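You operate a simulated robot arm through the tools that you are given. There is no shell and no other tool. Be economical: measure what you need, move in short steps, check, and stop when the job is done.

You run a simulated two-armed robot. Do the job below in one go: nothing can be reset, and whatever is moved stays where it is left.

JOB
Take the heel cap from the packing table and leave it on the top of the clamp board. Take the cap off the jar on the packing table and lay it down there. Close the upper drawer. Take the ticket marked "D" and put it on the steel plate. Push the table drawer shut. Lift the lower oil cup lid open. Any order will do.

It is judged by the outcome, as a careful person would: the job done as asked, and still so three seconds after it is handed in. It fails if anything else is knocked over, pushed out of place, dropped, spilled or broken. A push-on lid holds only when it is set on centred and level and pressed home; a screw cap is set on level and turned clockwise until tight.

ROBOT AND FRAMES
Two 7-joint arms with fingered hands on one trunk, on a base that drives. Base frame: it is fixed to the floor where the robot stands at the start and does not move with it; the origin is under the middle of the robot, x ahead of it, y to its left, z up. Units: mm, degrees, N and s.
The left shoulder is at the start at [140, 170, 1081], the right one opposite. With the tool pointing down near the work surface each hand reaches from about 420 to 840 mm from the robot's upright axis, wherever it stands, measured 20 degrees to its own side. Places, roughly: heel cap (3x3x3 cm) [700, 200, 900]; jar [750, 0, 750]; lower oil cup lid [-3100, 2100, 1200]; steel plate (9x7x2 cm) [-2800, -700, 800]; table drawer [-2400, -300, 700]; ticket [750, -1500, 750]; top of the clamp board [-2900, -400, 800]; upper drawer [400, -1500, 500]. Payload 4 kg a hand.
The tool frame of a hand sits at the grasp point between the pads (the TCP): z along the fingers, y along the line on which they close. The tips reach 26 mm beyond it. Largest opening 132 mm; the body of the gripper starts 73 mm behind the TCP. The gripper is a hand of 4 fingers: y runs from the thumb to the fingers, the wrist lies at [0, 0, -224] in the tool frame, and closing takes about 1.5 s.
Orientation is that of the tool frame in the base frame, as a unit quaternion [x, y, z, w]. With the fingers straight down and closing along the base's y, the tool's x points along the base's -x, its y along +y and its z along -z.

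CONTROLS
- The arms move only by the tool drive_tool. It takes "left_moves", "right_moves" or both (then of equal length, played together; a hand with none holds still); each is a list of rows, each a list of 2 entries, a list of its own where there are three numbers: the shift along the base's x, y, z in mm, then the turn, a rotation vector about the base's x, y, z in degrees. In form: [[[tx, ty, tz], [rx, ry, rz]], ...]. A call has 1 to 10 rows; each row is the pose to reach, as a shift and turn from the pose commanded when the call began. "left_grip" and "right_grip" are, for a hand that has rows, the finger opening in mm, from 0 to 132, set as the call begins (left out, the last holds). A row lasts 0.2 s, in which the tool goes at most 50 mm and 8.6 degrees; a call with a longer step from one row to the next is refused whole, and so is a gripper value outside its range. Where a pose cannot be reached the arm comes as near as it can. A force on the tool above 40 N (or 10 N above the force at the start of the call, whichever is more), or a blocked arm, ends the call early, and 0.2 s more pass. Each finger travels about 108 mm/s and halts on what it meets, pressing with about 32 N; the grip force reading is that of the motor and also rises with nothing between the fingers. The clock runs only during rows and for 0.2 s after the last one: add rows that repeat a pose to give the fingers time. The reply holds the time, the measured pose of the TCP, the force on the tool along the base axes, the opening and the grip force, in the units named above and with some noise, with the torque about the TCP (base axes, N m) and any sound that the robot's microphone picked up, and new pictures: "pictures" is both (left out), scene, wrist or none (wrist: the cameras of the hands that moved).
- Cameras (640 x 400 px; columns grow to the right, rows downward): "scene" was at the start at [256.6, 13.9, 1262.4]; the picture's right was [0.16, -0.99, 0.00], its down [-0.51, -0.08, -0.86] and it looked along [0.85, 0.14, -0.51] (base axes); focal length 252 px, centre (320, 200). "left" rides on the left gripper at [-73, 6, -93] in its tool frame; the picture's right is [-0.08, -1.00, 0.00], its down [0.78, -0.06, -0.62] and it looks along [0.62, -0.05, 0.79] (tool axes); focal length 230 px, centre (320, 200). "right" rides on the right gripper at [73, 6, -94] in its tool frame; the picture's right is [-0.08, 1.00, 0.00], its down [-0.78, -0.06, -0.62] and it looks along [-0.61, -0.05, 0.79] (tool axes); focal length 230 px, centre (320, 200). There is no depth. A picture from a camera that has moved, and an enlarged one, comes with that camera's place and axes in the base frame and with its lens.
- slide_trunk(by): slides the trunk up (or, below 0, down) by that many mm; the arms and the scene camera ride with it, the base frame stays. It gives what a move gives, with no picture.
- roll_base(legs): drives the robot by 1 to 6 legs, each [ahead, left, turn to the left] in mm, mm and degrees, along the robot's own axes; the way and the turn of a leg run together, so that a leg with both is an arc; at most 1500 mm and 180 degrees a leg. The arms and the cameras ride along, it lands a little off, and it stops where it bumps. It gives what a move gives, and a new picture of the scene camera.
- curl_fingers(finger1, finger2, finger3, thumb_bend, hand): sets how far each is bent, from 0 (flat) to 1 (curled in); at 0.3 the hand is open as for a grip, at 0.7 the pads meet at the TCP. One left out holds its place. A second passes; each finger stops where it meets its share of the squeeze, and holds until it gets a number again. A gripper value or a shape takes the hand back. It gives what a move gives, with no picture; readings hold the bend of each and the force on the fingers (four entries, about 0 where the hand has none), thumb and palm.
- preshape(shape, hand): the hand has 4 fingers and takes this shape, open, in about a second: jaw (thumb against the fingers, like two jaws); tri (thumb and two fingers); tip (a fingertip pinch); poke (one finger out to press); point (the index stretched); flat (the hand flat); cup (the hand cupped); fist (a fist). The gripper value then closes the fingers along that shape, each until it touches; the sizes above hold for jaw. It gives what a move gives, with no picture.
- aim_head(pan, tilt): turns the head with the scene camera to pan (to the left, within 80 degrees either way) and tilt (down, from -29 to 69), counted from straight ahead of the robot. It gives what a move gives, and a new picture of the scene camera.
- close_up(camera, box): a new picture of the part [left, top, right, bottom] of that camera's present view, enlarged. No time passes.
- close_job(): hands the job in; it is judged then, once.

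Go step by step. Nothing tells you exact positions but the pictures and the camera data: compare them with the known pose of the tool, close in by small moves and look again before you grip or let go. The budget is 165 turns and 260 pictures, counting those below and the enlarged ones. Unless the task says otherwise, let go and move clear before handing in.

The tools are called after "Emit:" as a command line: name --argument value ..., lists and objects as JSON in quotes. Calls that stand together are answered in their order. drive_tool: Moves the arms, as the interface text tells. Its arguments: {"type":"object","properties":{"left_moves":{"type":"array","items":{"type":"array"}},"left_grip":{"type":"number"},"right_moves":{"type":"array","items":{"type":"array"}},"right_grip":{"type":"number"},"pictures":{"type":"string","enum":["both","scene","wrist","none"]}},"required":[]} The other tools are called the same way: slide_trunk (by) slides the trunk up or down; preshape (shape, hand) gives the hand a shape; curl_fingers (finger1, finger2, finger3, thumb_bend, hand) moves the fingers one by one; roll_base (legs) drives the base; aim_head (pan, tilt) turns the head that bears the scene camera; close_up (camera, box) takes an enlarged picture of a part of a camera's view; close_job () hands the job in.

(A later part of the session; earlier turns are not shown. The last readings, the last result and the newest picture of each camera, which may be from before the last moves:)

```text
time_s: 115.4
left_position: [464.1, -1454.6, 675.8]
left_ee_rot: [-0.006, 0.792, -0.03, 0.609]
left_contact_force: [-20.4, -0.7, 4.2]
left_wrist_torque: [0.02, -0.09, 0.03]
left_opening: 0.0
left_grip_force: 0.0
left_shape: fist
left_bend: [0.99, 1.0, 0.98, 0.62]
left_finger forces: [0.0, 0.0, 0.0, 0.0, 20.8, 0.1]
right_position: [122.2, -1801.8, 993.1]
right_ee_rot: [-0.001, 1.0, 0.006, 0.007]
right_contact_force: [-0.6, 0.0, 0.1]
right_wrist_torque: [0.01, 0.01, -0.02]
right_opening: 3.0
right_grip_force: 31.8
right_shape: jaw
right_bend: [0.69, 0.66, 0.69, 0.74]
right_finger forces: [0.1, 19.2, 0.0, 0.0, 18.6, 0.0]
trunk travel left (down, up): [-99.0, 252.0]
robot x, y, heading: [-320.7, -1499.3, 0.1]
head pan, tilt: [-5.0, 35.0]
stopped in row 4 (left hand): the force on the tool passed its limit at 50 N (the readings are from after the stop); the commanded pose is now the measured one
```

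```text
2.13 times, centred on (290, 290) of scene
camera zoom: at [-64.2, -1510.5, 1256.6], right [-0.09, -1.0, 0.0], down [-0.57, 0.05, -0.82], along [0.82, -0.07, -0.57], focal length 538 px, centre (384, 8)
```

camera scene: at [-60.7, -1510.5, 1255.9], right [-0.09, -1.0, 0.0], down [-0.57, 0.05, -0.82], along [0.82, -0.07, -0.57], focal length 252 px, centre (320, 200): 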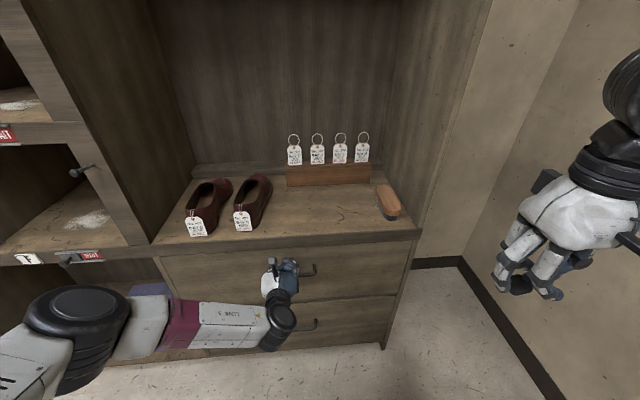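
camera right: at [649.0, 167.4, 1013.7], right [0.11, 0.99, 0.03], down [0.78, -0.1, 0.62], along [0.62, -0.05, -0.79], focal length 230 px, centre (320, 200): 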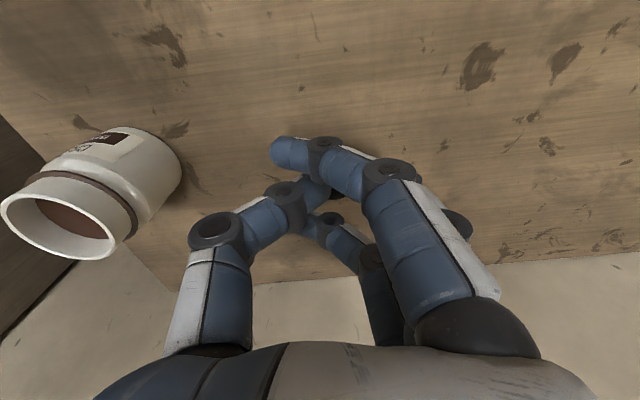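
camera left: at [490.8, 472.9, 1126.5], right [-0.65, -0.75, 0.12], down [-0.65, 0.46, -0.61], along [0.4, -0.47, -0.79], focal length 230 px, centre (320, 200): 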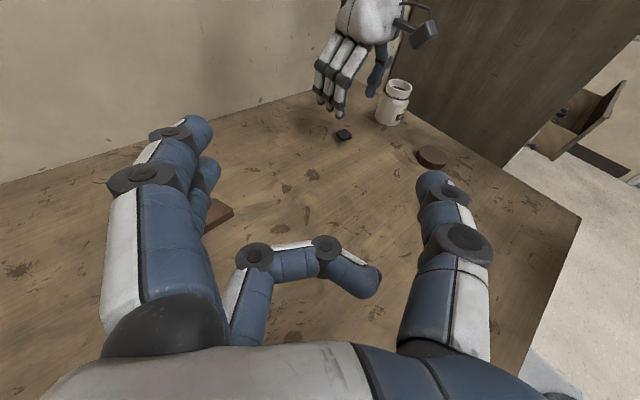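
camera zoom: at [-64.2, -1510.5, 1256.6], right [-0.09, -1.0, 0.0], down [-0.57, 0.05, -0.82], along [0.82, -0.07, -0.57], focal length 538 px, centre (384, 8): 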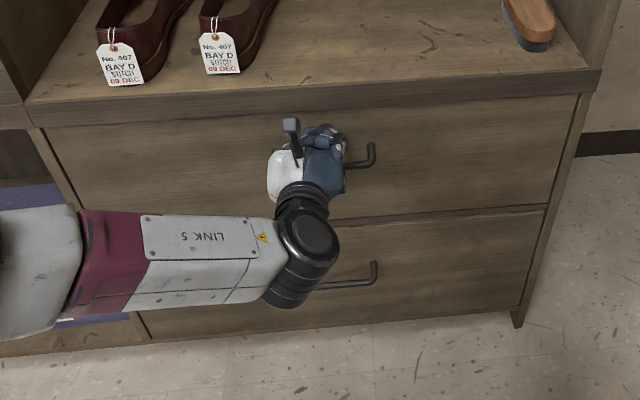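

The drawer is home. I'll withdraw the fist, open the hand and move up to face the ticket rack.

Emit:
drive_tool --left_moves '[[[-40, 0, 0], [0, 0, 0]], [[-85, 0, 0], [0, 0, 0]], [[-125, 5, 30], [0, 0, 0]], [[-160, 15, 65], [0, 0, 0]], [[-165, 25, 110], [0, 0, 0]], [[-165, 35, 155], [0, 0, 0]], [[-165, 45, 200], [0, 0, 0]], [[-165, 55, 240], [0, 0, 0]]]' --pictures "none"

Emit:
preshape --hand "left" --shape "jaw"

Emit:
roll_base --legs '[[0, -180, 0], [130, 0, 0]]'

Emit:
close_up --camera "left" --box '[0, 0, 640, 400]'

```text
refused: row 3 steps farther than a row can; nothing moved
```

```text
time_s: 116.3
left_position: [447.5, -1468.9, 669.0]
left_ee_rot: [0.0, 0.797, -0.039, 0.602]
left_contact_force: [-127.2, -22.5, 3.0]
left_wrist_torque: [0.45, -0.69, 2.18]
left_opening: 99.0
left_grip_force: 0.0
left_shape: jaw
left_bend: [0.76, 0.72, 0.38, 0.3]
left_finger forces: [57.9, 71.3, 14.4, 0.0, 0.0, 0.0]
right_position: [116.5, -1802.8, 993.7]
right_ee_rot: [0.0, 1.0, 0.006, 0.009]
right_contact_force: [-1.7, 1.1, -1.0]
right_wrist_torque: [0.01, -0.01, -0.01]
right_opening: 2.8
right_grip_force: 32.4
right_shape: jaw
right_bend: [0.69, 0.66, 0.69, 0.74]
right_finger forces: [0.1, 19.1, 0.0, 0.1, 18.6, 0.0]
trunk travel left (down, up): [-99.0, 252.0]
robot x, y, heading: [-320.2, -1503.0, -0.1]
head pan, tilt: [-5.0, 35.0]
```

```text
time_s: 117.3
left_position: [442.9, -1489.7, 670.6]
left_ee_rot: [0.002, 0.797, -0.041, 0.602]
left_contact_force: [-50.8, -2.7, 28.5]
left_wrist_torque: [1.74, -1.84, 1.06]
left_opening: 118.6
left_grip_force: 0.1
left_shape: jaw
left_bend: [0.74, 0.3, 0.27, 0.3]
left_finger forces: [61.4, 0.1, 16.7, 0.0, 0.0, 0.0]
right_position: [117.3, -1822.3, 995.8]
right_ee_rot: [-0.001, 1.0, 0.006, 0.011]
right_contact_force: [0.3, -0.4, -0.4]
right_wrist_torque: [-0.02, -0.03, 0.03]
right_opening: 2.7
right_grip_force: 32.2
right_shape: jaw
right_bend: [0.69, 0.66, 0.69, 0.74]
right_finger forces: [0.0, 19.3, 0.0, 0.0, 18.6, 0.0]
trunk travel left (down, up): [-99.0, 252.0]
robot x, y, heading: [-319.0, -1524.2, -0.2]
head pan, tilt: [-5.0, 35.0]
stopped in leg 1: the force on the tool passed its limit at 147 N (the readings are from after the stop); the commanded pose is now the measured one
camera scene: at [-72.1, -1531.6, 1258.5], right [-0.09, -1.0, 0.0], down [-0.57, 0.05, -0.82], along [0.82, -0.07, -0.57], focal length 252 px, centre (320, 200)
```

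scene: 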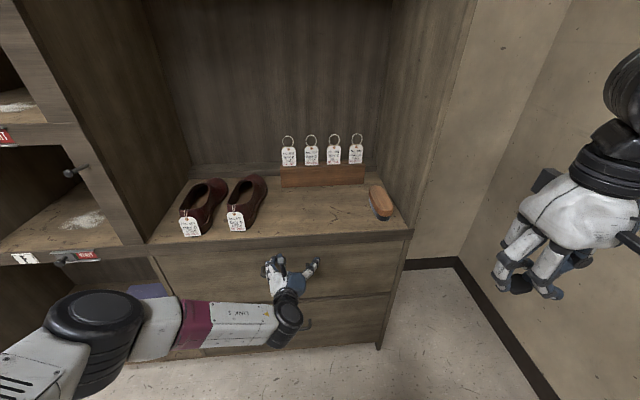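

```text
1.00 times, centred on (320, 200) of left (not enlarged: the box is as wide or as high as the picture)
camera zoom: at [373.1, -1475.1, 764.3], right [-0.03, -0.99, 0.14], down [-0.81, -0.06, -0.58], along [0.58, -0.13, -0.8], focal length 230 px, centre (320, 200)
```

zoom: 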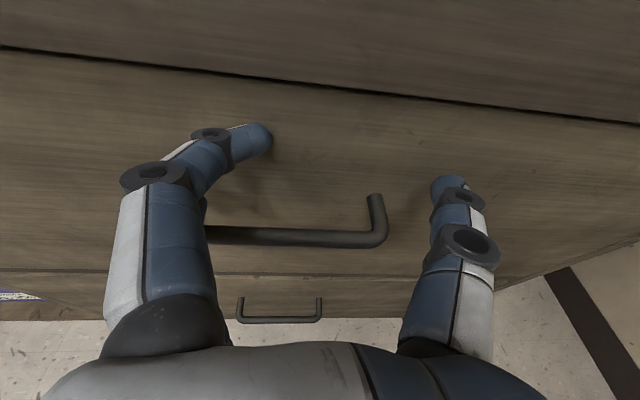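

My queued calls ran on after the refused move, so the hand opened against the drawer. I'll back straight out slowly and check that nothing is hooked.

Emit:
drive_tool --left_moves '[[[-15, 0, 3], [0, 0, 0]], [[-30, 0, 6], [0, 0, 0]], [[-45, 0, 9], [0, 0, 0]], [[-45, 0, 9], [0, 0, 0]]]' --pictures "both"

```text
time_s: 118.3
left_position: [403.7, -1485.3, 670.7]
left_ee_rot: [-0.002, 0.801, -0.038, 0.598]
left_contact_force: [0.2, -2.1, 11.3]
left_wrist_torque: [0.71, -0.05, -0.03]
left_opening: 131.7
left_grip_force: 0.1
left_shape: jaw
left_bend: [0.3, 0.3, 0.31, 0.3]
left_finger forces: [0.3, 0.0, 11.3, 0.0, 0.0, 0.1]
right_position: [123.4, -1822.4, 990.7]
right_ee_rot: [-0.002, 1.0, 0.006, 0.006]
right_contact_force: [-0.1, 0.2, 0.5]
right_wrist_torque: [0.02, 0.03, -0.03]
right_opening: 2.9
right_grip_force: 32.5
right_shape: jaw
right_bend: [0.69, 0.66, 0.69, 0.74]
right_finger forces: [0.1, 19.3, 0.0, 0.0, 18.8, 0.0]
trunk travel left (down, up): [-99.0, 252.0]
robot x, y, heading: [-322.2, -1524.1, -0.0]
head pan, tilt: [-5.0, 35.0]
camera scene: at [-64.0, -1532.0, 1256.0], right [-0.09, -1.0, 0.0], down [-0.57, 0.05, -0.82], along [0.82, -0.07, -0.57], focal length 252 px, centre (320, 200)
camera left: at [334.1, -1471.2, 765.7], right [-0.02, -0.99, 0.14], down [-0.82, -0.06, -0.57], along [0.58, -0.12, -0.81], focal length 230 px, centre (320, 200)
```

scene: 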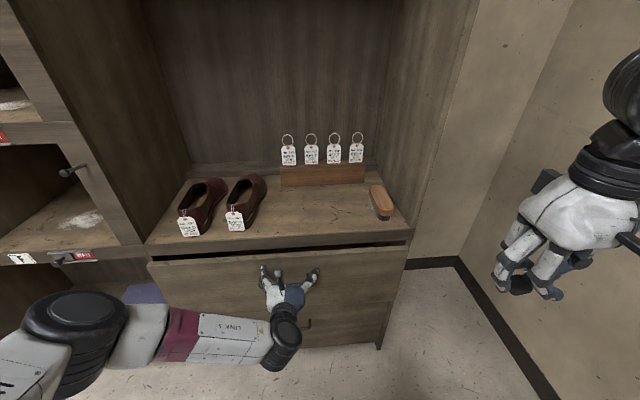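
left: 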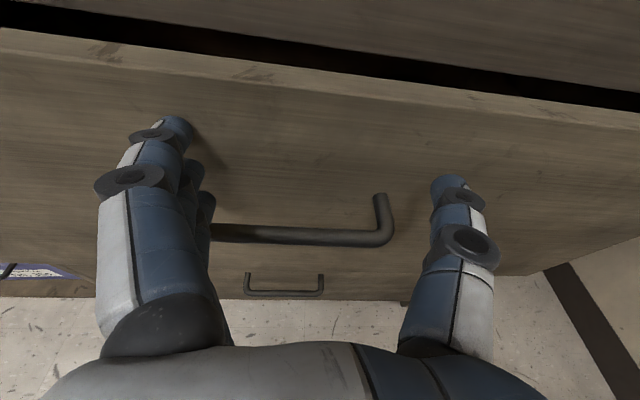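

The drawer came out a little, dragged by a finger resting on the handle. I'll lift the hand off the bar, then back out.

Emit:
drive_tool --left_moves '[[[5, 0, 10], [0, 0, 0]], [[5, 0, 25], [0, 0, 0]], [[-20, 0, 30], [0, 0, 0]], [[-55, 0, 30], [0, 0, 0]], [[-95, 0, 30], [0, 0, 0]], [[-125, 0, 30], [0, 0, 0]]]' --pictures "both"

```text
time_s: 119.7
left_position: [279.8, -1485.2, 701.1]
left_ee_rot: [-0.002, 0.801, -0.039, 0.598]
left_contact_force: [0.5, -0.6, 1.2]
left_wrist_torque: [0.04, 0.0, 0.02]
left_opening: 131.8
left_grip_force: 0.2
left_shape: jaw
left_bend: [0.3, 0.3, 0.3, 0.3]
left_finger forces: [0.0, 0.1, 0.0, 0.1, 0.0, 0.1]
right_position: [123.4, -1822.1, 991.6]
right_ee_rot: [-0.002, 1.0, 0.006, 0.005]
right_contact_force: [-0.2, -0.2, 0.0]
right_wrist_torque: [0.0, -0.02, -0.01]
right_opening: 2.8
right_grip_force: 32.4
right_shape: jaw
right_bend: [0.69, 0.66, 0.69, 0.74]
right_finger forces: [0.0, 19.3, 0.0, 0.0, 18.5, 0.1]
trunk travel left (down, up): [-99.0, 252.0]
robot x, y, heading: [-318.9, -1524.3, -0.1]
head pan, tilt: [-5.0, 35.0]
camera scene: at [-63.1, -1531.7, 1256.0], right [-0.09, -1.0, 0.0], down [-0.57, 0.05, -0.82], along [0.82, -0.07, -0.57], focal length 252 px, centre (320, 200)
camera left: at [209.8, -1471.6, 795.9], right [-0.02, -0.99, 0.14], down [-0.82, -0.06, -0.57], along [0.58, -0.12, -0.81], focal length 230 px, centre (320, 200)
```

scene: 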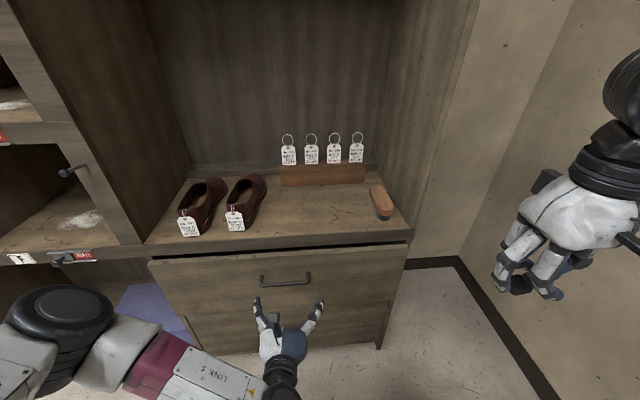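
left: 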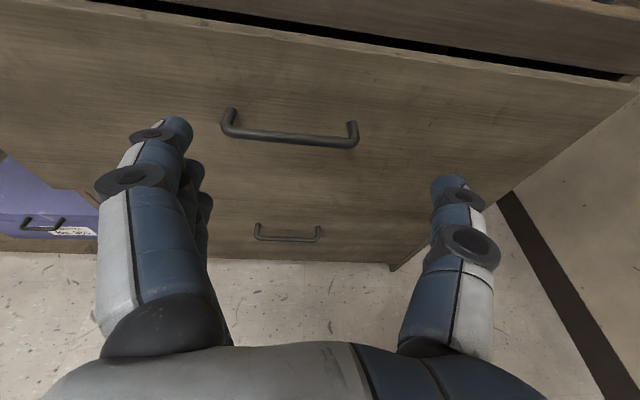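

It's free. I'll make a fist again and push the drawer home, keeping the fist until I'm fully clear.

Emit:
preshape --hand "left" --shape "fist"

Emit:
drive_tool --left_moves '[[[40, 0, -10], [0, 0, 0]], [[80, 0, -15], [0, 0, 0]], [[110, 0, -15], [0, 0, 0]], [[130, 0, -15], [0, 0, 0]], [[150, 0, -15], [0, 0, 0]], [[165, 0, -15], [0, 0, 0]], [[180, 0, -15], [0, 0, 0]], [[190, 0, -15], [0, 0, 0]], [[200, 0, -15], [0, 0, 0]], [[210, 0, -15], [0, 0, 0]]]' --pictures "scene"

```text
time_s: 120.6
left_position: [280.2, -1485.8, 701.1]
left_ee_rot: [-0.002, 0.8, -0.038, 0.598]
left_contact_force: [-0.3, 0.7, 0.6]
left_wrist_torque: [0.0, -0.01, 0.0]
left_opening: 0.0
left_grip_force: 0.0
left_shape: fist
left_bend: [1.0, 1.0, 0.99, 0.54]
left_finger forces: [0.0, 0.1, 0.0, 0.1, 0.1, 0.0]
right_position: [124.5, -1823.1, 992.5]
right_ee_rot: [-0.002, 1.0, 0.007, 0.005]
right_contact_force: [0.1, -0.9, 0.6]
right_wrist_torque: [-0.01, -0.02, 0.02]
right_opening: 2.8
right_grip_force: 32.0
right_shape: jaw
right_bend: [0.69, 0.66, 0.69, 0.74]
right_finger forces: [0.0, 19.3, 0.0, 0.0, 18.6, 0.1]
trunk travel left (down, up): [-99.0, 252.0]
robot x, y, heading: [-316.5, -1523.5, -0.2]
head pan, tilt: [-5.0, 35.0]
```

```text
time_s: 122.5
left_position: [464.0, -1494.9, 681.3]
left_ee_rot: [0.003, 0.803, -0.045, 0.594]
left_contact_force: [-19.6, -1.5, 4.7]
left_wrist_torque: [0.0, -0.1, -0.05]
left_opening: 0.0
left_grip_force: 0.1
left_shape: fist
left_bend: [1.0, 1.0, 0.98, 0.62]
left_finger forces: [0.0, 0.0, 0.0, 0.0, 19.4, 0.1]
right_position: [120.2, -1822.1, 992.1]
right_ee_rot: [-0.002, 1.0, 0.006, 0.007]
right_contact_force: [0.3, 0.7, -0.5]
right_wrist_torque: [-0.02, -0.01, 0.0]
right_opening: 3.0
right_grip_force: 31.7
right_shape: jaw
right_bend: [0.69, 0.66, 0.69, 0.74]
right_finger forces: [0.1, 19.3, 0.0, 0.0, 18.6, 0.0]
trunk travel left (down, up): [-99.0, 252.0]
robot x, y, heading: [-319.4, -1522.1, -0.1]
head pan, tilt: [-5.0, 35.0]
stopped in row 9 (left hand): the force on the tool passed its limit at 46 N (the readings are from after the stop); the commanded pose is now the measured one
camera scene: at [-66.5, -1531.5, 1256.7], right [-0.09, -1.0, 0.0], down [-0.57, 0.05, -0.82], along [0.82, -0.07, -0.57], focal length 252 px, centre (320, 200)
```

scene: 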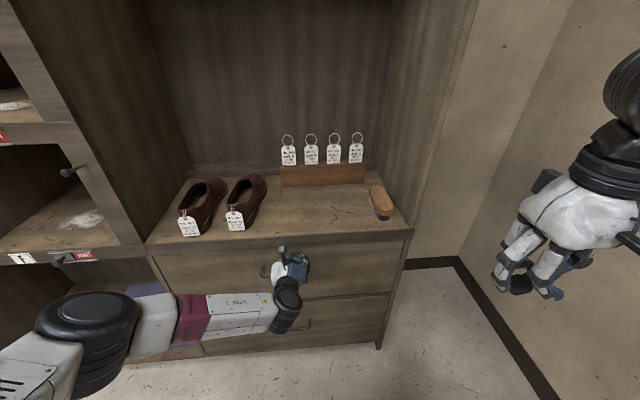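

Same end position as before, so it's shut. I'll withdraw the fist, in one call on its own this time.

Emit:
drive_tool --left_moves '[[[-30, 0, 0], [0, 0, 0]], [[-70, 0, 0], [0, 0, 0]], [[-110, 0, 0], [0, 0, 0]], [[-150, 0, 10], [0, 0, 0]], [[-160, 10, 55], [0, 0, 0]], [[-160, 20, 100], [0, 0, 0]], [[-160, 30, 145], [0, 0, 0]], [[-160, 40, 190], [0, 0, 0]], [[-160, 50, 230], [0, 0, 0]]]' --pictures "scene"

```text
time_s: 124.5
left_position: [285.4, -1434.4, 860.7]
left_ee_rot: [0.001, 0.793, -0.05, 0.608]
left_contact_force: [-0.2, 0.0, 0.0]
left_wrist_torque: [0.0, -0.02, 0.02]
left_opening: 0.0
left_grip_force: 0.1
left_shape: fist
left_bend: [0.99, 1.0, 0.98, 0.54]
left_finger forces: [0.1, 0.0, 0.0, 0.1, 0.0, 0.0]
left hand out of reach, approached as far as the arm can: row 8, 9
right_position: [123.6, -1821.6, 990.0]
right_ee_rot: [-0.002, 1.0, 0.006, 0.006]
right_contact_force: [-0.5, -0.8, 0.0]
right_wrist_torque: [-0.04, 0.03, -0.02]
right_opening: 2.9
right_grip_force: 32.2
right_shape: jaw
right_bend: [0.69, 0.66, 0.69, 0.74]
right_finger forces: [0.1, 19.2, 0.0, 0.1, 18.6, 0.1]
trunk travel left (down, up): [-99.0, 252.0]
robot x, y, heading: [-317.0, -1526.6, 0.1]
head pan, tilt: [-5.0, 35.0]
camera scene: at [-64.0, -1532.1, 1256.1], right [-0.09, -1.0, 0.0], down [-0.57, 0.05, -0.82], along [0.82, -0.07, -0.57], focal length 252 px, centre (320, 200)
```

scene: 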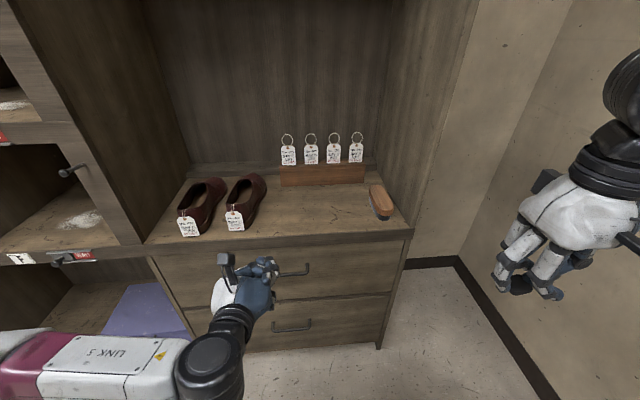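

The drawer is closed. I'll drive right and forward to face the rack, then look through the left camera.

Emit:
roll_base --legs '[[0, -120, 0], [180, 0, 0]]'

Emit:
preshape --hand "left" --shape "jaw"

Emit:
close_up --camera "left" --box '[0, 0, 640, 400]'

```text
time_s: 127.3
left_position: [465.5, -1554.4, 859.5]
left_ee_rot: [0.001, 0.793, -0.049, 0.607]
left_contact_force: [0.1, -0.3, -0.1]
left_wrist_torque: [0.0, -0.01, 0.02]
left_opening: 0.2
left_grip_force: 0.1
left_shape: fist
left_bend: [0.99, 1.0, 0.98, 0.54]
left_finger forces: [0.0, 0.0, 0.0, 0.0, 0.0, 0.0]
right_position: [302.4, -1941.0, 991.5]
right_ee_rot: [-0.001, 1.0, 0.006, 0.005]
right_contact_force: [0.0, -0.3, -0.3]
right_wrist_torque: [-0.01, 0.01, -0.01]
right_opening: 2.8
right_grip_force: 32.3
right_shape: jaw
right_bend: [0.69, 0.66, 0.69, 0.74]
right_finger forces: [0.1, 19.3, 0.0, 0.1, 18.7, 0.0]
trunk travel left (down, up): [-99.0, 252.0]
robot x, y, heading: [-137.7, -1638.4, -0.1]
head pan, tilt: [-5.0, 35.0]
camera scene: at [115.5, -1651.4, 1255.8], right [-0.09, -1.0, 0.0], down [-0.57, 0.05, -0.82], along [0.82, -0.07, -0.57], focal length 252 px, centre (320, 200)
```

scene: 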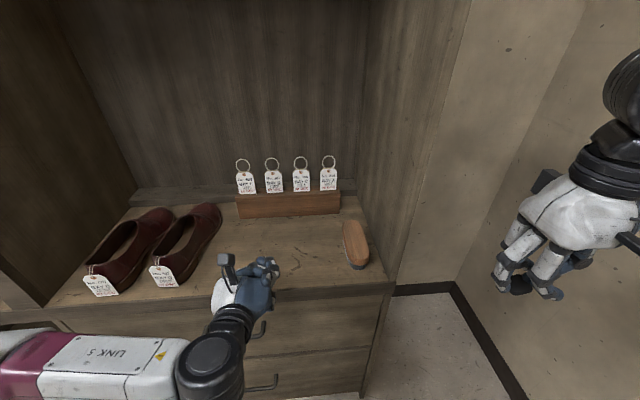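

```text
time_s: 128.2
left_position: [464.7, -1553.7, 859.5]
left_ee_rot: [0.0, 0.793, -0.049, 0.607]
left_contact_force: [-0.4, 0.2, -0.2]
left_wrist_torque: [-0.03, 0.03, -0.02]
left_opening: 131.8
left_grip_force: 0.1
left_shape: jaw
left_bend: [0.3, 0.3, 0.3, 0.3]
left_finger forces: [0.0, 0.1, 0.0, 0.0, 0.0, 0.0]
right_position: [301.5, -1941.4, 990.7]
right_ee_rot: [-0.001, 1.0, 0.008, 0.006]
right_contact_force: [-1.3, 0.1, 0.2]
right_wrist_torque: [0.0, 0.02, 0.01]
right_opening: 2.8
right_grip_force: 32.5
right_shape: jaw
right_bend: [0.69, 0.66, 0.69, 0.74]
right_finger forces: [0.0, 19.4, 0.0, 0.0, 18.6, 0.0]
trunk travel left (down, up): [-99.0, 252.0]
robot x, y, heading: [-142.0, -1644.2, -0.5]
head pan, tilt: [-5.0, 35.0]
```

```text
1.00 times, centred on (320, 200) of left (not enlarged: the box is as wide or as high as the picture)
camera zoom: at [392.6, -1536.9, 953.3], right [-0.04, -0.99, 0.15], down [-0.8, -0.06, -0.59], along [0.59, -0.14, -0.79], focal length 230 px, centre (320, 200)
```

zoom: 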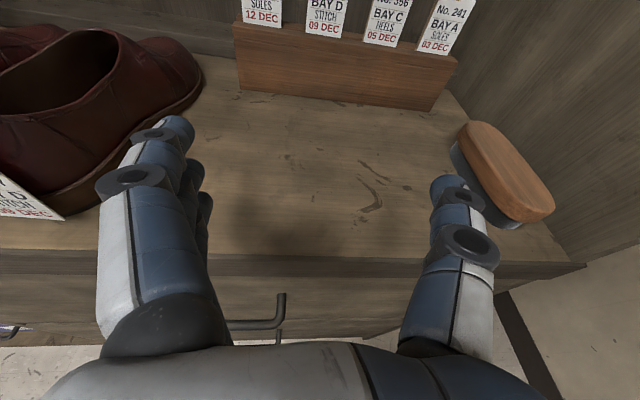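

Ticket D is at about (780, -1570), standing from z 826 upward. I'll drive closer and raise and level the hand for a better look.

Emit:
roll_base --legs '[[130, 0, 0]]'

Emit:
drive_tool --left_moves '[[[0, 0, 12], [2, 0, 2]], [[5, -5, 25], [4.5, 0, 4.6]], [[20, -8, 30], [4.5, 0, 4.6]], [[40, -10, 30], [4.5, 0, 4.6]], [[40, -10, 30], [4.5, 0, 4.6]]]' --left_grip 85 --pictures "both"

```text
time_s: 129.5
left_position: [593.5, -1553.9, 859.0]
left_ee_rot: [0.001, 0.793, -0.05, 0.607]
left_contact_force: [0.0, 0.6, -0.5]
left_wrist_torque: [0.03, -0.02, 0.0]
left_opening: 131.7
left_grip_force: 0.1
left_shape: jaw
left_bend: [0.3, 0.3, 0.3, 0.3]
left_finger forces: [0.0, 0.0, 0.0, 0.0, 0.1, 0.1]
right_position: [431.2, -1942.1, 990.8]
right_ee_rot: [-0.001, 1.0, 0.006, 0.005]
right_contact_force: [0.1, 0.8, 0.0]
right_wrist_torque: [0.01, 0.02, 0.03]
right_opening: 2.6
right_grip_force: 31.8
right_shape: jaw
right_bend: [0.69, 0.66, 0.69, 0.74]
right_finger forces: [0.1, 19.2, 0.0, 0.1, 18.6, 0.0]
trunk travel left (down, up): [-99.0, 252.0]
robot x, y, heading: [-8.7, -1639.8, -0.2]
head pan, tilt: [-5.0, 35.0]
camera scene: at [244.4, -1651.6, 1255.8], right [-0.09, -1.0, 0.0], down [-0.57, 0.05, -0.82], along [0.82, -0.07, -0.57], focal length 252 px, centre (320, 200)
```

scene: 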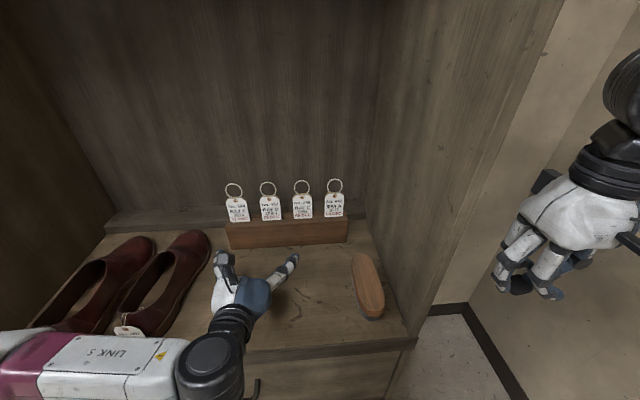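

```text
time_s: 130.7
left_position: [617.3, -1555.4, 849.7]
left_ee_rot: [-0.01, 0.784, 0.002, 0.62]
left_contact_force: [-0.3, -0.9, 1.3]
left_wrist_torque: [0.0, -0.01, 0.04]
left_opening: 85.3
left_grip_force: 0.1
left_shape: jaw
left_bend: [0.7, 0.7, 0.7, 0.67]
left_finger forces: [0.0, 0.1, 0.1, 0.0, 0.0, 0.1]
left hand out of reach, approached as far as the arm can: row 1, 2, 3, 4, 5
right_position: [430.7, -1942.2, 992.4]
right_ee_rot: [-0.001, 1.0, 0.006, 0.006]
right_contact_force: [0.0, 0.6, 0.6]
right_wrist_torque: [0.01, -0.01, -0.02]
right_opening: 2.8
right_grip_force: 31.5
right_shape: jaw
right_bend: [0.69, 0.66, 0.69, 0.74]
right_finger forces: [0.1, 19.3, 0.1, 0.1, 18.6, 0.1]
trunk travel left (down, up): [-99.0, 252.0]
robot x, y, heading: [-14.2, -1640.9, -0.1]
head pan, tilt: [-5.0, 35.0]
camera scene: at [243.5, -1651.6, 1256.0], right [-0.09, -1.0, 0.0], down [-0.57, 0.05, -0.82], along [0.82, -0.07, -0.57], focal length 252 px, centre (320, 200)
camera left: at [542.0, -1550.8, 942.5], right [0.04, -1.0, 0.09], down [-0.78, -0.08, -0.62], along [0.62, -0.04, -0.78], focal length 230 px, centre (320, 200)
```

scene: 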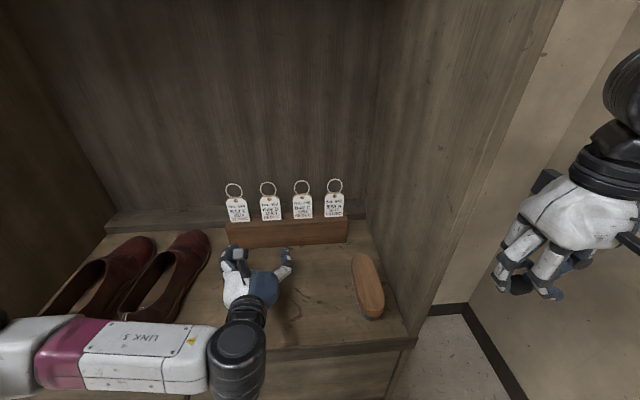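
left: 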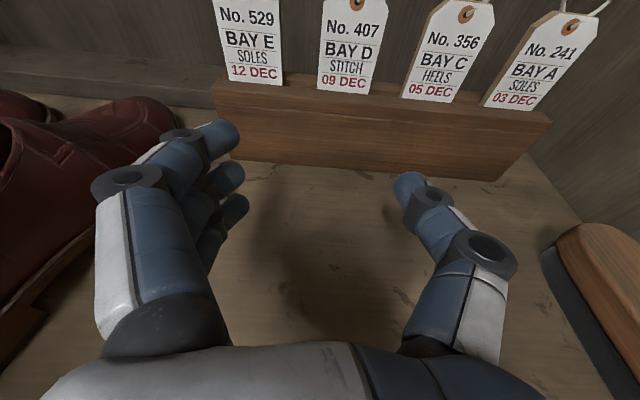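

The arm can't raise further in this configuration, so I'll raise the trunk instead and look again.

Emit:
slide_trunk --by 25

Emit:
drive_tool --left_moves '[[[20, -8, 0], [0, 0, 0]], [[40, -16, 0], [0, 0, 0]], [[55, -18, 0], [0, 0, 0]], [[55, -18, 0], [0, 0, 0]]]' --left_grip 75 --pictures "both"

```text
time_s: 131.4
left_position: [615.0, -1555.2, 913.4]
left_ee_rot: [-0.01, 0.761, 0.002, 0.649]
left_contact_force: [0.8, 0.4, 0.4]
left_wrist_torque: [-0.01, -0.01, -0.03]
left_opening: 85.5
left_grip_force: 0.0
left_shape: jaw
left_bend: [0.7, 0.7, 0.7, 0.67]
left_finger forces: [0.0, 0.1, 0.0, 0.0, 0.1, 0.0]
right_position: [430.9, -1943.8, 1015.1]
right_ee_rot: [0.0, 1.0, 0.006, 0.004]
right_contact_force: [1.0, -0.5, -0.7]
right_wrist_torque: [-0.01, 0.06, 0.03]
right_opening: 2.9
right_grip_force: 31.9
right_shape: jaw
right_bend: [0.69, 0.66, 0.69, 0.74]
right_finger forces: [0.1, 19.1, 0.0, 0.0, 18.6, 0.1]
trunk travel left (down, up): [-124.0, 227.0]
robot x, y, heading: [-9.1, -1643.0, -0.4]
head pan, tilt: [-5.0, 35.0]
```

```text
time_s: 132.4
left_position: [667.9, -1572.6, 903.9]
left_ee_rot: [-0.01, 0.757, -0.001, 0.654]
left_contact_force: [-0.1, 0.3, -0.1]
left_wrist_torque: [-0.01, 0.01, 0.04]
left_opening: 75.8
left_grip_force: 0.1
left_shape: jaw
left_bend: [0.72, 0.72, 0.72, 0.7]
left_finger forces: [0.0, 0.1, 0.0, 0.0, 0.1, 0.0]
left hand out of reach, approached as far as the arm can: row 2, 3, 4
right_position: [430.1, -1942.6, 1015.9]
right_ee_rot: [-0.001, 1.0, 0.006, 0.006]
right_contact_force: [-0.1, -0.9, 0.4]
right_wrist_torque: [0.03, 0.01, 0.0]
right_opening: 3.0
right_grip_force: 32.2
right_shape: jaw
right_bend: [0.69, 0.66, 0.69, 0.74]
right_finger forces: [0.1, 19.2, 0.1, 0.0, 18.5, 0.0]
trunk travel left (down, up): [-124.0, 227.0]
robot x, y, heading: [-10.0, -1644.0, -0.2]
head pan, tilt: [-5.0, 35.0]
camera scene: at [216.6, -1651.6, 1284.6], right [-0.09, -1.0, 0.0], down [-0.57, 0.05, -0.82], along [0.82, -0.07, -0.57], focal length 252 px, centre (320, 200)
camera left: at [584.3, -1566.1, 989.0], right [0.03, -1.0, 0.09], down [-0.72, -0.08, -0.69], along [0.69, -0.05, -0.72], focal length 230 px, centre (320, 200)
```

scene: 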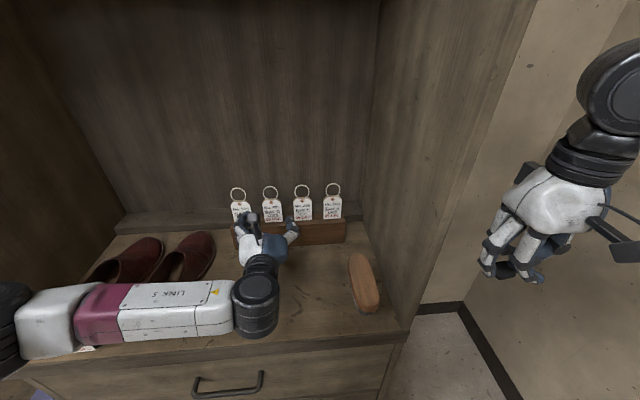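
left: 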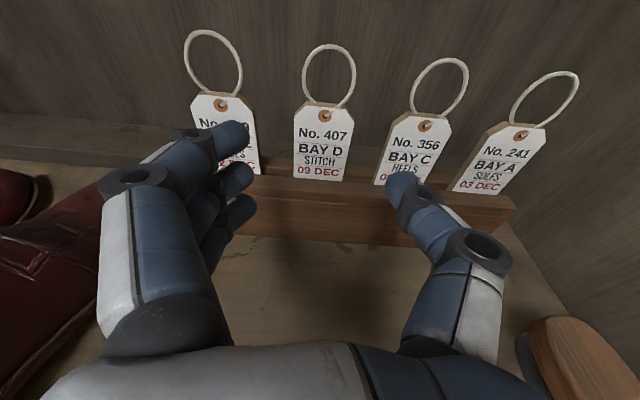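

Ticket D is centred between the fingers. I'll lower the hand to mid-card height and drive in part of the way.

Emit:
drive_tool --left_moves '[[[0, 1, -10], [0, 0, 0]], [[0, 1, -20], [0, 0, 0]], [[0, 1, -30], [0, 0, 0]], [[0, 1, -30], [0, 0, 0]]]' --left_grip 72 --pictures "none"

Emit:
roll_base --legs '[[55, 0, 0]]'

Emit:
close_up --camera "left" --box '[0, 0, 640, 400]'

```text
time_s: 133.4
left_position: [666.9, -1570.2, 873.0]
left_ee_rot: [-0.01, 0.76, 0.002, 0.65]
left_contact_force: [-0.9, -0.3, -0.3]
left_wrist_torque: [0.01, 0.01, 0.01]
left_opening: 72.8
left_grip_force: 0.0
left_shape: jaw
left_bend: [0.72, 0.72, 0.72, 0.7]
left_finger forces: [0.0, 0.0, 0.0, 0.1, 0.1, 0.1]
right_position: [430.0, -1942.1, 1016.7]
right_ee_rot: [0.0, 1.0, 0.007, 0.006]
right_contact_force: [0.2, 0.0, -0.1]
right_wrist_torque: [-0.02, 0.0, 0.02]
right_opening: 2.9
right_grip_force: 32.3
right_shape: jaw
right_bend: [0.69, 0.66, 0.69, 0.74]
right_finger forces: [0.0, 19.3, 0.0, 0.1, 18.6, 0.0]
trunk travel left (down, up): [-124.0, 227.0]
robot x, y, heading: [-10.5, -1641.2, -0.2]
head pan, tilt: [-5.0, 35.0]
```

```text
time_s: 134.5
left_position: [716.1, -1572.2, 872.0]
left_ee_rot: [-0.009, 0.762, 0.0, 0.647]
left_contact_force: [-12.2, 0.2, 3.0]
left_wrist_torque: [0.16, 0.3, 0.57]
left_opening: 72.5
left_grip_force: 0.0
left_shape: jaw
left_bend: [0.72, 0.72, 0.73, 0.7]
left_finger forces: [0.0, 0.1, 12.5, 0.1, 0.0, 0.0]
right_position: [483.4, -1942.1, 1018.5]
right_ee_rot: [-0.002, 1.0, 0.006, 0.006]
right_contact_force: [0.4, 0.7, -0.2]
right_wrist_torque: [0.01, -0.02, -0.02]
right_opening: 2.7
right_grip_force: 31.9
right_shape: jaw
right_bend: [0.69, 0.66, 0.69, 0.74]
right_finger forces: [0.1, 19.2, 0.1, 0.0, 18.5, 0.0]
trunk travel left (down, up): [-124.0, 227.0]
robot x, y, heading: [42.3, -1648.0, -0.1]
head pan, tilt: [-5.0, 35.0]
stopped in leg 1: the force on the tool passed its limit at 45 N (the readings are from after the stop); the commanded pose is now the measured one
camera scene: at [269.5, -1651.3, 1285.0], right [-0.09, -1.0, 0.0], down [-0.57, 0.05, -0.82], along [0.82, -0.07, -0.57], focal length 252 px, centre (320, 200)
```

scene: 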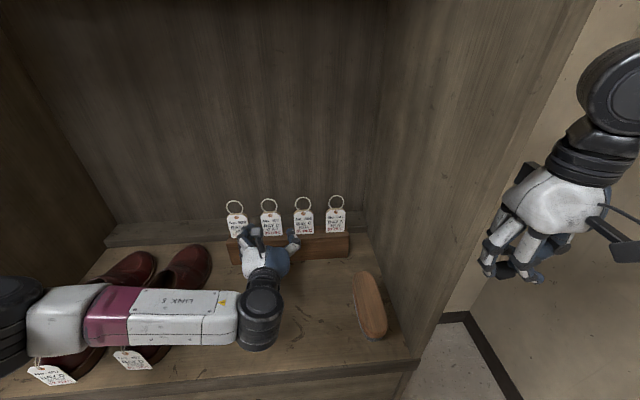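

```text
1.00 times, centred on (320, 200) of left (not enlarged: the box is as wide or as high as the picture)
camera zoom: at [634.8, -1567.1, 958.5], right [0.03, -1.0, 0.09], down [-0.73, -0.08, -0.67], along [0.68, -0.05, -0.73], focal length 230 px, centre (320, 200)
```

zoom: 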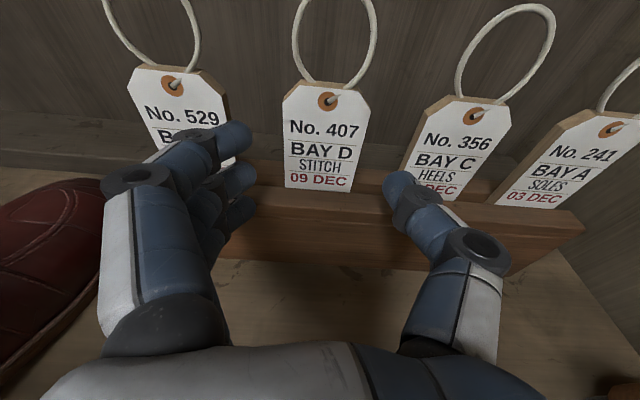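

The lowest finger touched the rack front; the card actually stands near x = 748, z 850 to 918. I'll back off, narrow the opening, then raise the trunk.

Emit:
drive_tool --left_moves '[[[-15, 0, 0], [0, 0, 0]], [[-30, -2, 0], [0, 0, 0]], [[-30, -2, 0], [0, 0, 0]]]' --left_grip 64 --pictures "none"

Emit:
slide_trunk --by 22

Emit:
close_up --camera "left" --box '[0, 0, 640, 400]'

Emit:
close_up --camera "scene" --box '[200, 170, 380, 283]'

```text
time_s: 135.3
left_position: [688.3, -1574.2, 870.4]
left_ee_rot: [-0.009, 0.762, 0.0, 0.647]
left_contact_force: [-0.1, -0.3, 0.9]
left_wrist_torque: [0.01, 0.01, -0.01]
left_opening: 64.7
left_grip_force: 0.0
left_shape: jaw
left_bend: [0.73, 0.73, 0.73, 0.7]
left_finger forces: [0.0, 0.1, 0.0, 0.1, 0.0, 0.0]
right_position: [484.7, -1942.4, 1016.2]
right_ee_rot: [-0.002, 1.0, 0.006, 0.005]
right_contact_force: [-0.2, -0.2, -0.3]
right_wrist_torque: [-0.01, -0.02, -0.01]
right_opening: 2.6
right_grip_force: 31.7
right_shape: jaw
right_bend: [0.69, 0.66, 0.69, 0.74]
right_finger forces: [0.0, 19.1, 0.0, 0.0, 18.6, 0.1]
trunk travel left (down, up): [-124.0, 227.0]
robot x, y, heading: [46.3, -1645.2, -0.1]
head pan, tilt: [-5.0, 35.0]
```

```text
time_s: 136.0
left_position: [689.5, -1574.9, 891.7]
left_ee_rot: [-0.009, 0.763, 0.0, 0.646]
left_contact_force: [0.2, -0.2, 0.2]
left_wrist_torque: [-0.02, -0.03, 0.03]
left_opening: 64.9
left_grip_force: 0.0
left_shape: jaw
left_bend: [0.73, 0.73, 0.73, 0.7]
left_finger forces: [0.0, 0.1, 0.0, 0.0, 0.0, 0.1]
right_position: [486.6, -1943.2, 1036.7]
right_ee_rot: [-0.002, 1.0, 0.006, 0.004]
right_contact_force: [0.4, 0.2, -0.4]
right_wrist_torque: [0.0, 0.06, -0.01]
right_opening: 2.8
right_grip_force: 31.9
right_shape: jaw
right_bend: [0.69, 0.66, 0.69, 0.74]
right_finger forces: [0.1, 19.1, 0.0, 0.1, 18.8, 0.1]
trunk travel left (down, up): [-146.0, 205.0]
robot x, y, heading: [43.7, -1642.4, 0.3]
head pan, tilt: [-5.0, 35.0]
```

```text
1.00 times, centred on (320, 200) of left (not enlarged: the box is as wide or as high as the picture)
camera zoom: at [607.8, -1569.1, 978.4], right [0.03, -1.0, 0.09], down [-0.74, -0.08, -0.67], along [0.68, -0.05, -0.74], focal length 230 px, centre (320, 200)
```

zoom: 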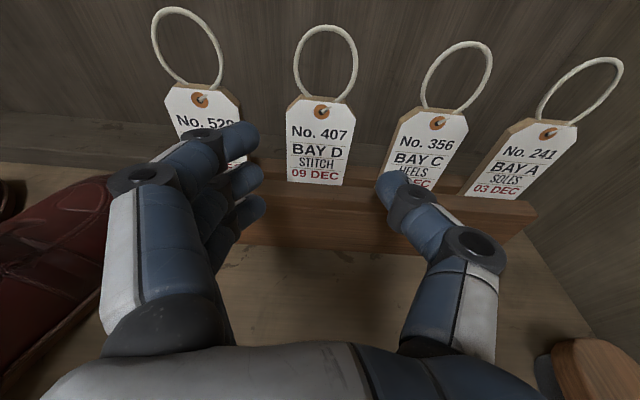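

```text
3.54 times, centred on (290, 226) of scene
camera zoom: at [250.9, -1651.6, 1308.3], right [-0.09, -1.0, 0.0], down [-0.57, 0.05, -0.82], along [0.82, -0.07, -0.57], focal length 893 px, centre (426, 106)
```

zoom: 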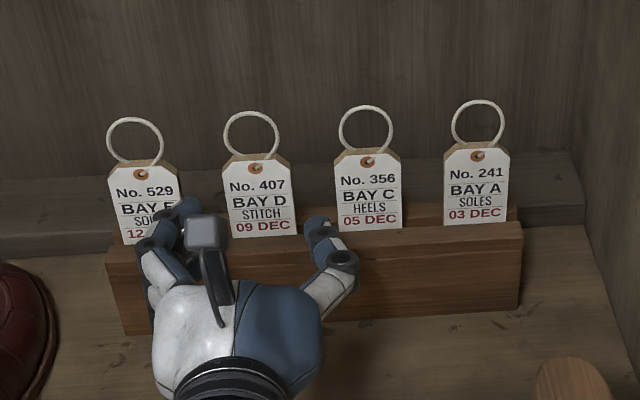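

Well aligned at z 892. I'll advance slowly around the card.

Emit:
drive_tool --left_moves '[[[10, 0, 0], [0, 0, 0]], [[20, 0, 0], [0, 0, 0]], [[30, 0, 0], [0, 0, 0]], [[40, 0, 0], [0, 0, 0]], [[48, 0, 0], [0, 0, 0]], [[48, 0, 0], [0, 0, 0]]]' --pictures "both"

```text
time_s: 137.4
left_position: [734.8, -1573.9, 892.5]
left_ee_rot: [-0.008, 0.762, -0.001, 0.647]
left_contact_force: [0.2, -0.5, 0.2]
left_wrist_torque: [0.0, 0.01, 0.01]
left_opening: 64.6
left_grip_force: 0.1
left_shape: jaw
left_bend: [0.73, 0.73, 0.73, 0.7]
left_finger forces: [0.0, 0.0, 0.0, 0.1, 0.0, 0.0]
right_position: [485.6, -1942.6, 1038.1]
right_ee_rot: [-0.001, 1.0, 0.007, 0.005]
right_contact_force: [0.5, -0.4, 0.0]
right_wrist_torque: [-0.02, -0.03, 0.02]
right_opening: 2.6
right_grip_force: 32.1
right_shape: jaw
right_bend: [0.69, 0.66, 0.69, 0.74]
right_finger forces: [0.0, 19.2, 0.0, 0.0, 18.7, 0.1]
trunk travel left (down, up): [-146.0, 205.0]
robot x, y, heading: [43.2, -1646.8, 0.1]
head pan, tilt: [-5.0, 35.0]
camera scene: at [249.3, -1651.4, 1308.7], right [-0.09, -1.0, 0.0], down [-0.57, 0.05, -0.82], along [0.82, -0.07, -0.57], focal length 252 px, centre (320, 200)
camera left: at [654.6, -1568.8, 979.7], right [0.03, -1.0, 0.09], down [-0.74, -0.08, -0.67], along [0.68, -0.05, -0.73], focal length 230 px, centre (320, 200)
```

scene: 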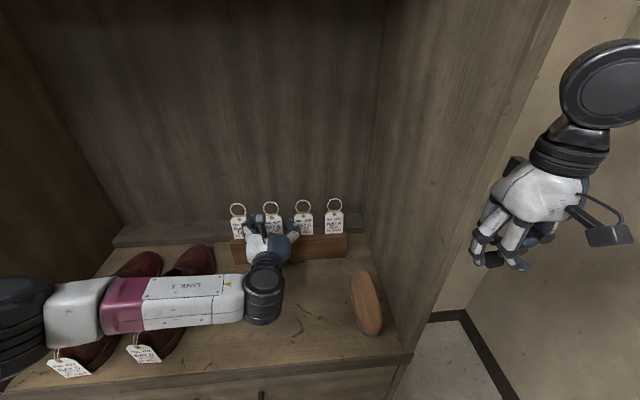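
left: 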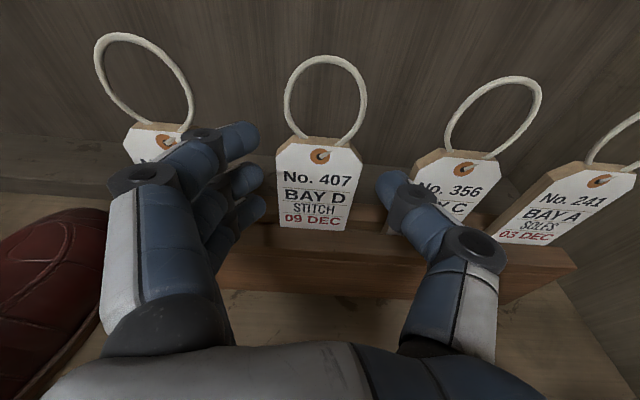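

The card is between the fingertips now. I'll go 8 mm further and close.

Emit:
drive_tool --left_moves '[[[4, -1, 0], [0, 0, 0]], [[8, -1, 0], [0, 0, 0]], [[8, -1, 0], [0, 0, 0]]]' --pictures "none"

Emit:
drive_tool --left_moves '[[[0, 0, 0], [0, 0, 0]], [[0, 0, 0], [0, 0, 0]], [[0, 0, 0], [0, 0, 0]], [[0, 0, 0], [0, 0, 0]], [[0, 0, 0], [0, 0, 0]]]' --left_grip 30 --pictures "wrist"

```text
time_s: 138.2
left_position: [743.9, -1573.7, 892.6]
left_ee_rot: [-0.009, 0.763, 0.0, 0.647]
left_contact_force: [0.4, 0.8, -0.6]
left_wrist_torque: [-0.02, -0.02, 0.03]
left_opening: 64.7
left_grip_force: 0.0
left_shape: jaw
left_bend: [0.73, 0.73, 0.73, 0.7]
left_finger forces: [0.0, 0.0, 0.1, 0.0, 0.0, 0.1]
right_position: [485.1, -1941.4, 1038.1]
right_ee_rot: [-0.002, 1.0, 0.006, 0.006]
right_contact_force: [-0.4, -0.6, 0.8]
right_wrist_torque: [0.0, 0.01, 0.0]
right_opening: 3.0
right_grip_force: 32.0
right_shape: jaw
right_bend: [0.69, 0.66, 0.69, 0.74]
right_finger forces: [0.1, 19.2, 0.0, 0.0, 18.6, 0.0]
trunk travel left (down, up): [-146.0, 205.0]
robot x, y, heading: [42.9, -1645.5, 0.0]
head pan, tilt: [-5.0, 35.0]
```

```text
time_s: 139.4
left_position: [745.0, -1574.8, 892.3]
left_ee_rot: [-0.009, 0.763, 0.0, 0.647]
left_contact_force: [-0.5, 0.9, 0.0]
left_wrist_torque: [-0.02, 0.09, -0.02]
left_opening: 42.0
left_grip_force: 32.1
left_shape: jaw
left_bend: [0.73, 0.74, 0.74, 0.7]
left_finger forces: [9.2, 9.7, 9.5, 0.0, 29.2, 0.0]
right_position: [485.4, -1942.1, 1037.9]
right_ee_rot: [-0.002, 1.0, 0.006, 0.005]
right_contact_force: [0.7, 0.3, -0.7]
right_wrist_torque: [0.0, 0.02, -0.02]
right_opening: 2.9
right_grip_force: 32.0
right_shape: jaw
right_bend: [0.69, 0.66, 0.69, 0.74]
right_finger forces: [0.1, 19.2, 0.1, 0.0, 18.6, 0.0]
trunk travel left (down, up): [-146.0, 205.0]
robot x, y, heading: [39.7, -1640.3, -0.0]
head pan, tilt: [-5.0, 35.0]
camera left: at [662.7, -1569.7, 979.8], right [0.03, -1.0, 0.09], down [-0.74, -0.08, -0.67], along [0.68, -0.05, -0.73], focal length 230 px, centre (320, 200)
```

left: 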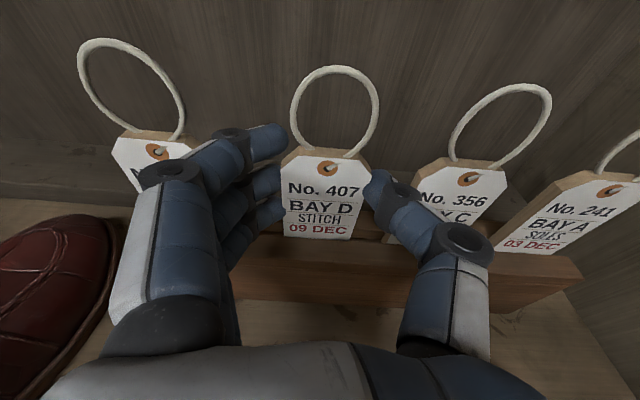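

The card is gripped firmly on both edges. I'll lift it out with the trunk.

Emit:
slide_trunk --by 90

Emit:
close_up --camera "left" --box '[0, 0, 640, 400]'

Emit:
close_up --camera "scene" --box '[160, 170, 420, 333]'

```text
time_s: 140.6
left_position: [746.0, -1575.1, 981.7]
left_ee_rot: [-0.009, 0.763, -0.001, 0.646]
left_contact_force: [0.0, 0.3, -0.5]
left_wrist_torque: [0.01, 0.0, 0.05]
left_opening: 41.5
left_grip_force: 31.6
left_shape: jaw
left_bend: [0.73, 0.74, 0.74, 0.7]
left_finger forces: [8.4, 10.2, 9.6, 0.1, 29.4, 0.1]
right_position: [485.5, -1941.5, 1128.7]
right_ee_rot: [-0.001, 1.0, 0.006, 0.005]
right_contact_force: [0.3, 0.5, 0.5]
right_wrist_torque: [0.0, 0.06, 0.01]
right_opening: 2.8
right_grip_force: 32.1
right_shape: jaw
right_bend: [0.69, 0.66, 0.69, 0.74]
right_finger forces: [0.0, 19.2, 0.0, 0.0, 18.7, 0.0]
trunk travel left (down, up): [-236.0, 115.0]
robot x, y, heading: [41.2, -1643.4, 0.1]
head pan, tilt: [-5.0, 35.0]
```

```text
1.00 times, centred on (320, 200) of left (not enlarged: the box is as wide or as high as the picture)
camera zoom: at [663.1, -1569.7, 1068.8], right [0.03, -1.0, 0.09], down [-0.74, -0.08, -0.67], along [0.68, -0.05, -0.74], focal length 230 px, centre (320, 200)
```

zoom: 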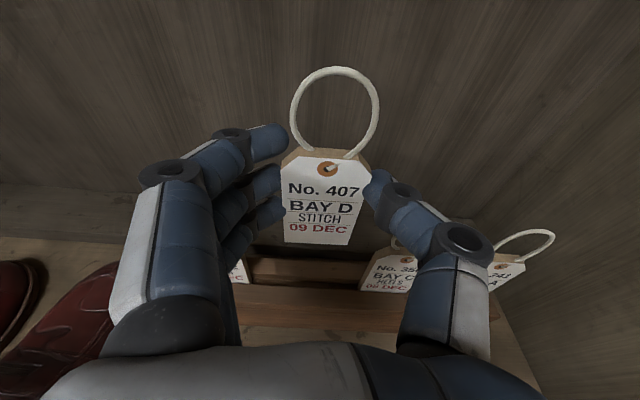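

```text
2.45 times, centred on (290, 252) of scene
camera zoom: at [187.0, -1651.1, 1401.9], right [-0.09, -1.0, 0.0], down [-0.57, 0.05, -0.82], along [0.82, -0.07, -0.57], focal length 619 px, centre (394, 74)
```

zoom: 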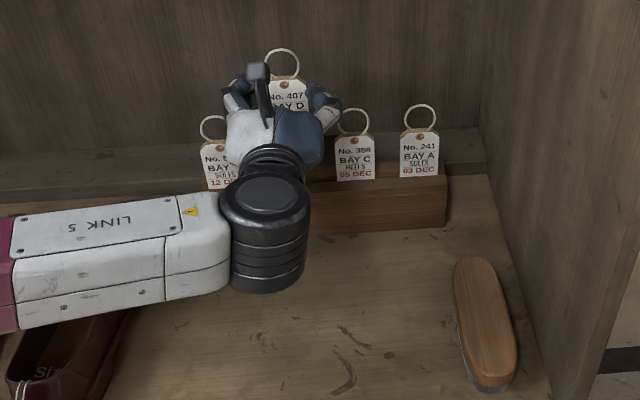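

The ticket is clear. I'll back out, turn round and head for the clamp-board bench.

Emit:
roll_base --legs '[[-700, 0, 0], [0, 0, 90], [0, 0, 90]]'

```text
time_s: 152.1
left_position: [-1352.4, -1714.0, 983.4]
left_ee_rot: [0.762, 0.01, -0.647, 0.001]
left_contact_force: [-0.2, -0.6, -0.5]
left_wrist_torque: [-0.01, -0.01, -0.03]
left_opening: 41.8
left_grip_force: 32.5
left_shape: jaw
left_bend: [0.73, 0.74, 0.74, 0.7]
left_finger forces: [9.3, 9.8, 9.6, 0.0, 29.1, 0.0]
right_position: [-1094.8, -1345.5, 1128.4]
right_ee_rot: [1.0, 0.003, -0.005, 0.006]
right_contact_force: [0.5, 0.1, -0.7]
right_wrist_torque: [0.0, 0.05, -0.01]
right_opening: 2.9
right_grip_force: 32.2
right_shape: jaw
right_bend: [0.69, 0.66, 0.69, 0.74]
right_finger forces: [0.0, 18.8, 0.0, 0.0, 18.2, 0.0]
trunk travel left (down, up): [-236.0, 115.0]
robot x, y, heading: [-653.0, -1641.4, -180.2]
head pan, tilt: [-5.0, 35.0]
camera scene: at [-797.5, -1637.0, 1402.1], right [0.08, 1.0, 0.0], down [0.57, -0.05, -0.82], along [-0.82, 0.07, -0.57], focal length 252 px, centre (320, 200)
```

scene: 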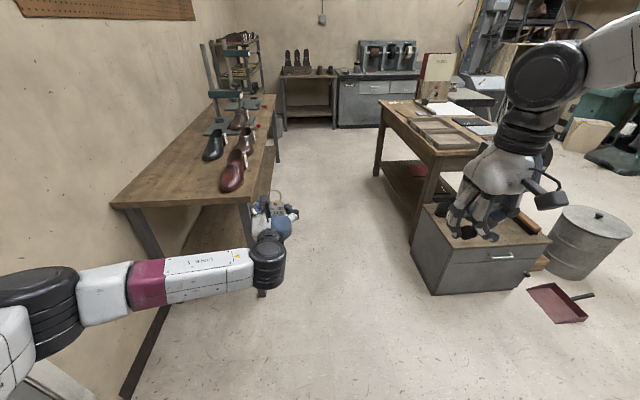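

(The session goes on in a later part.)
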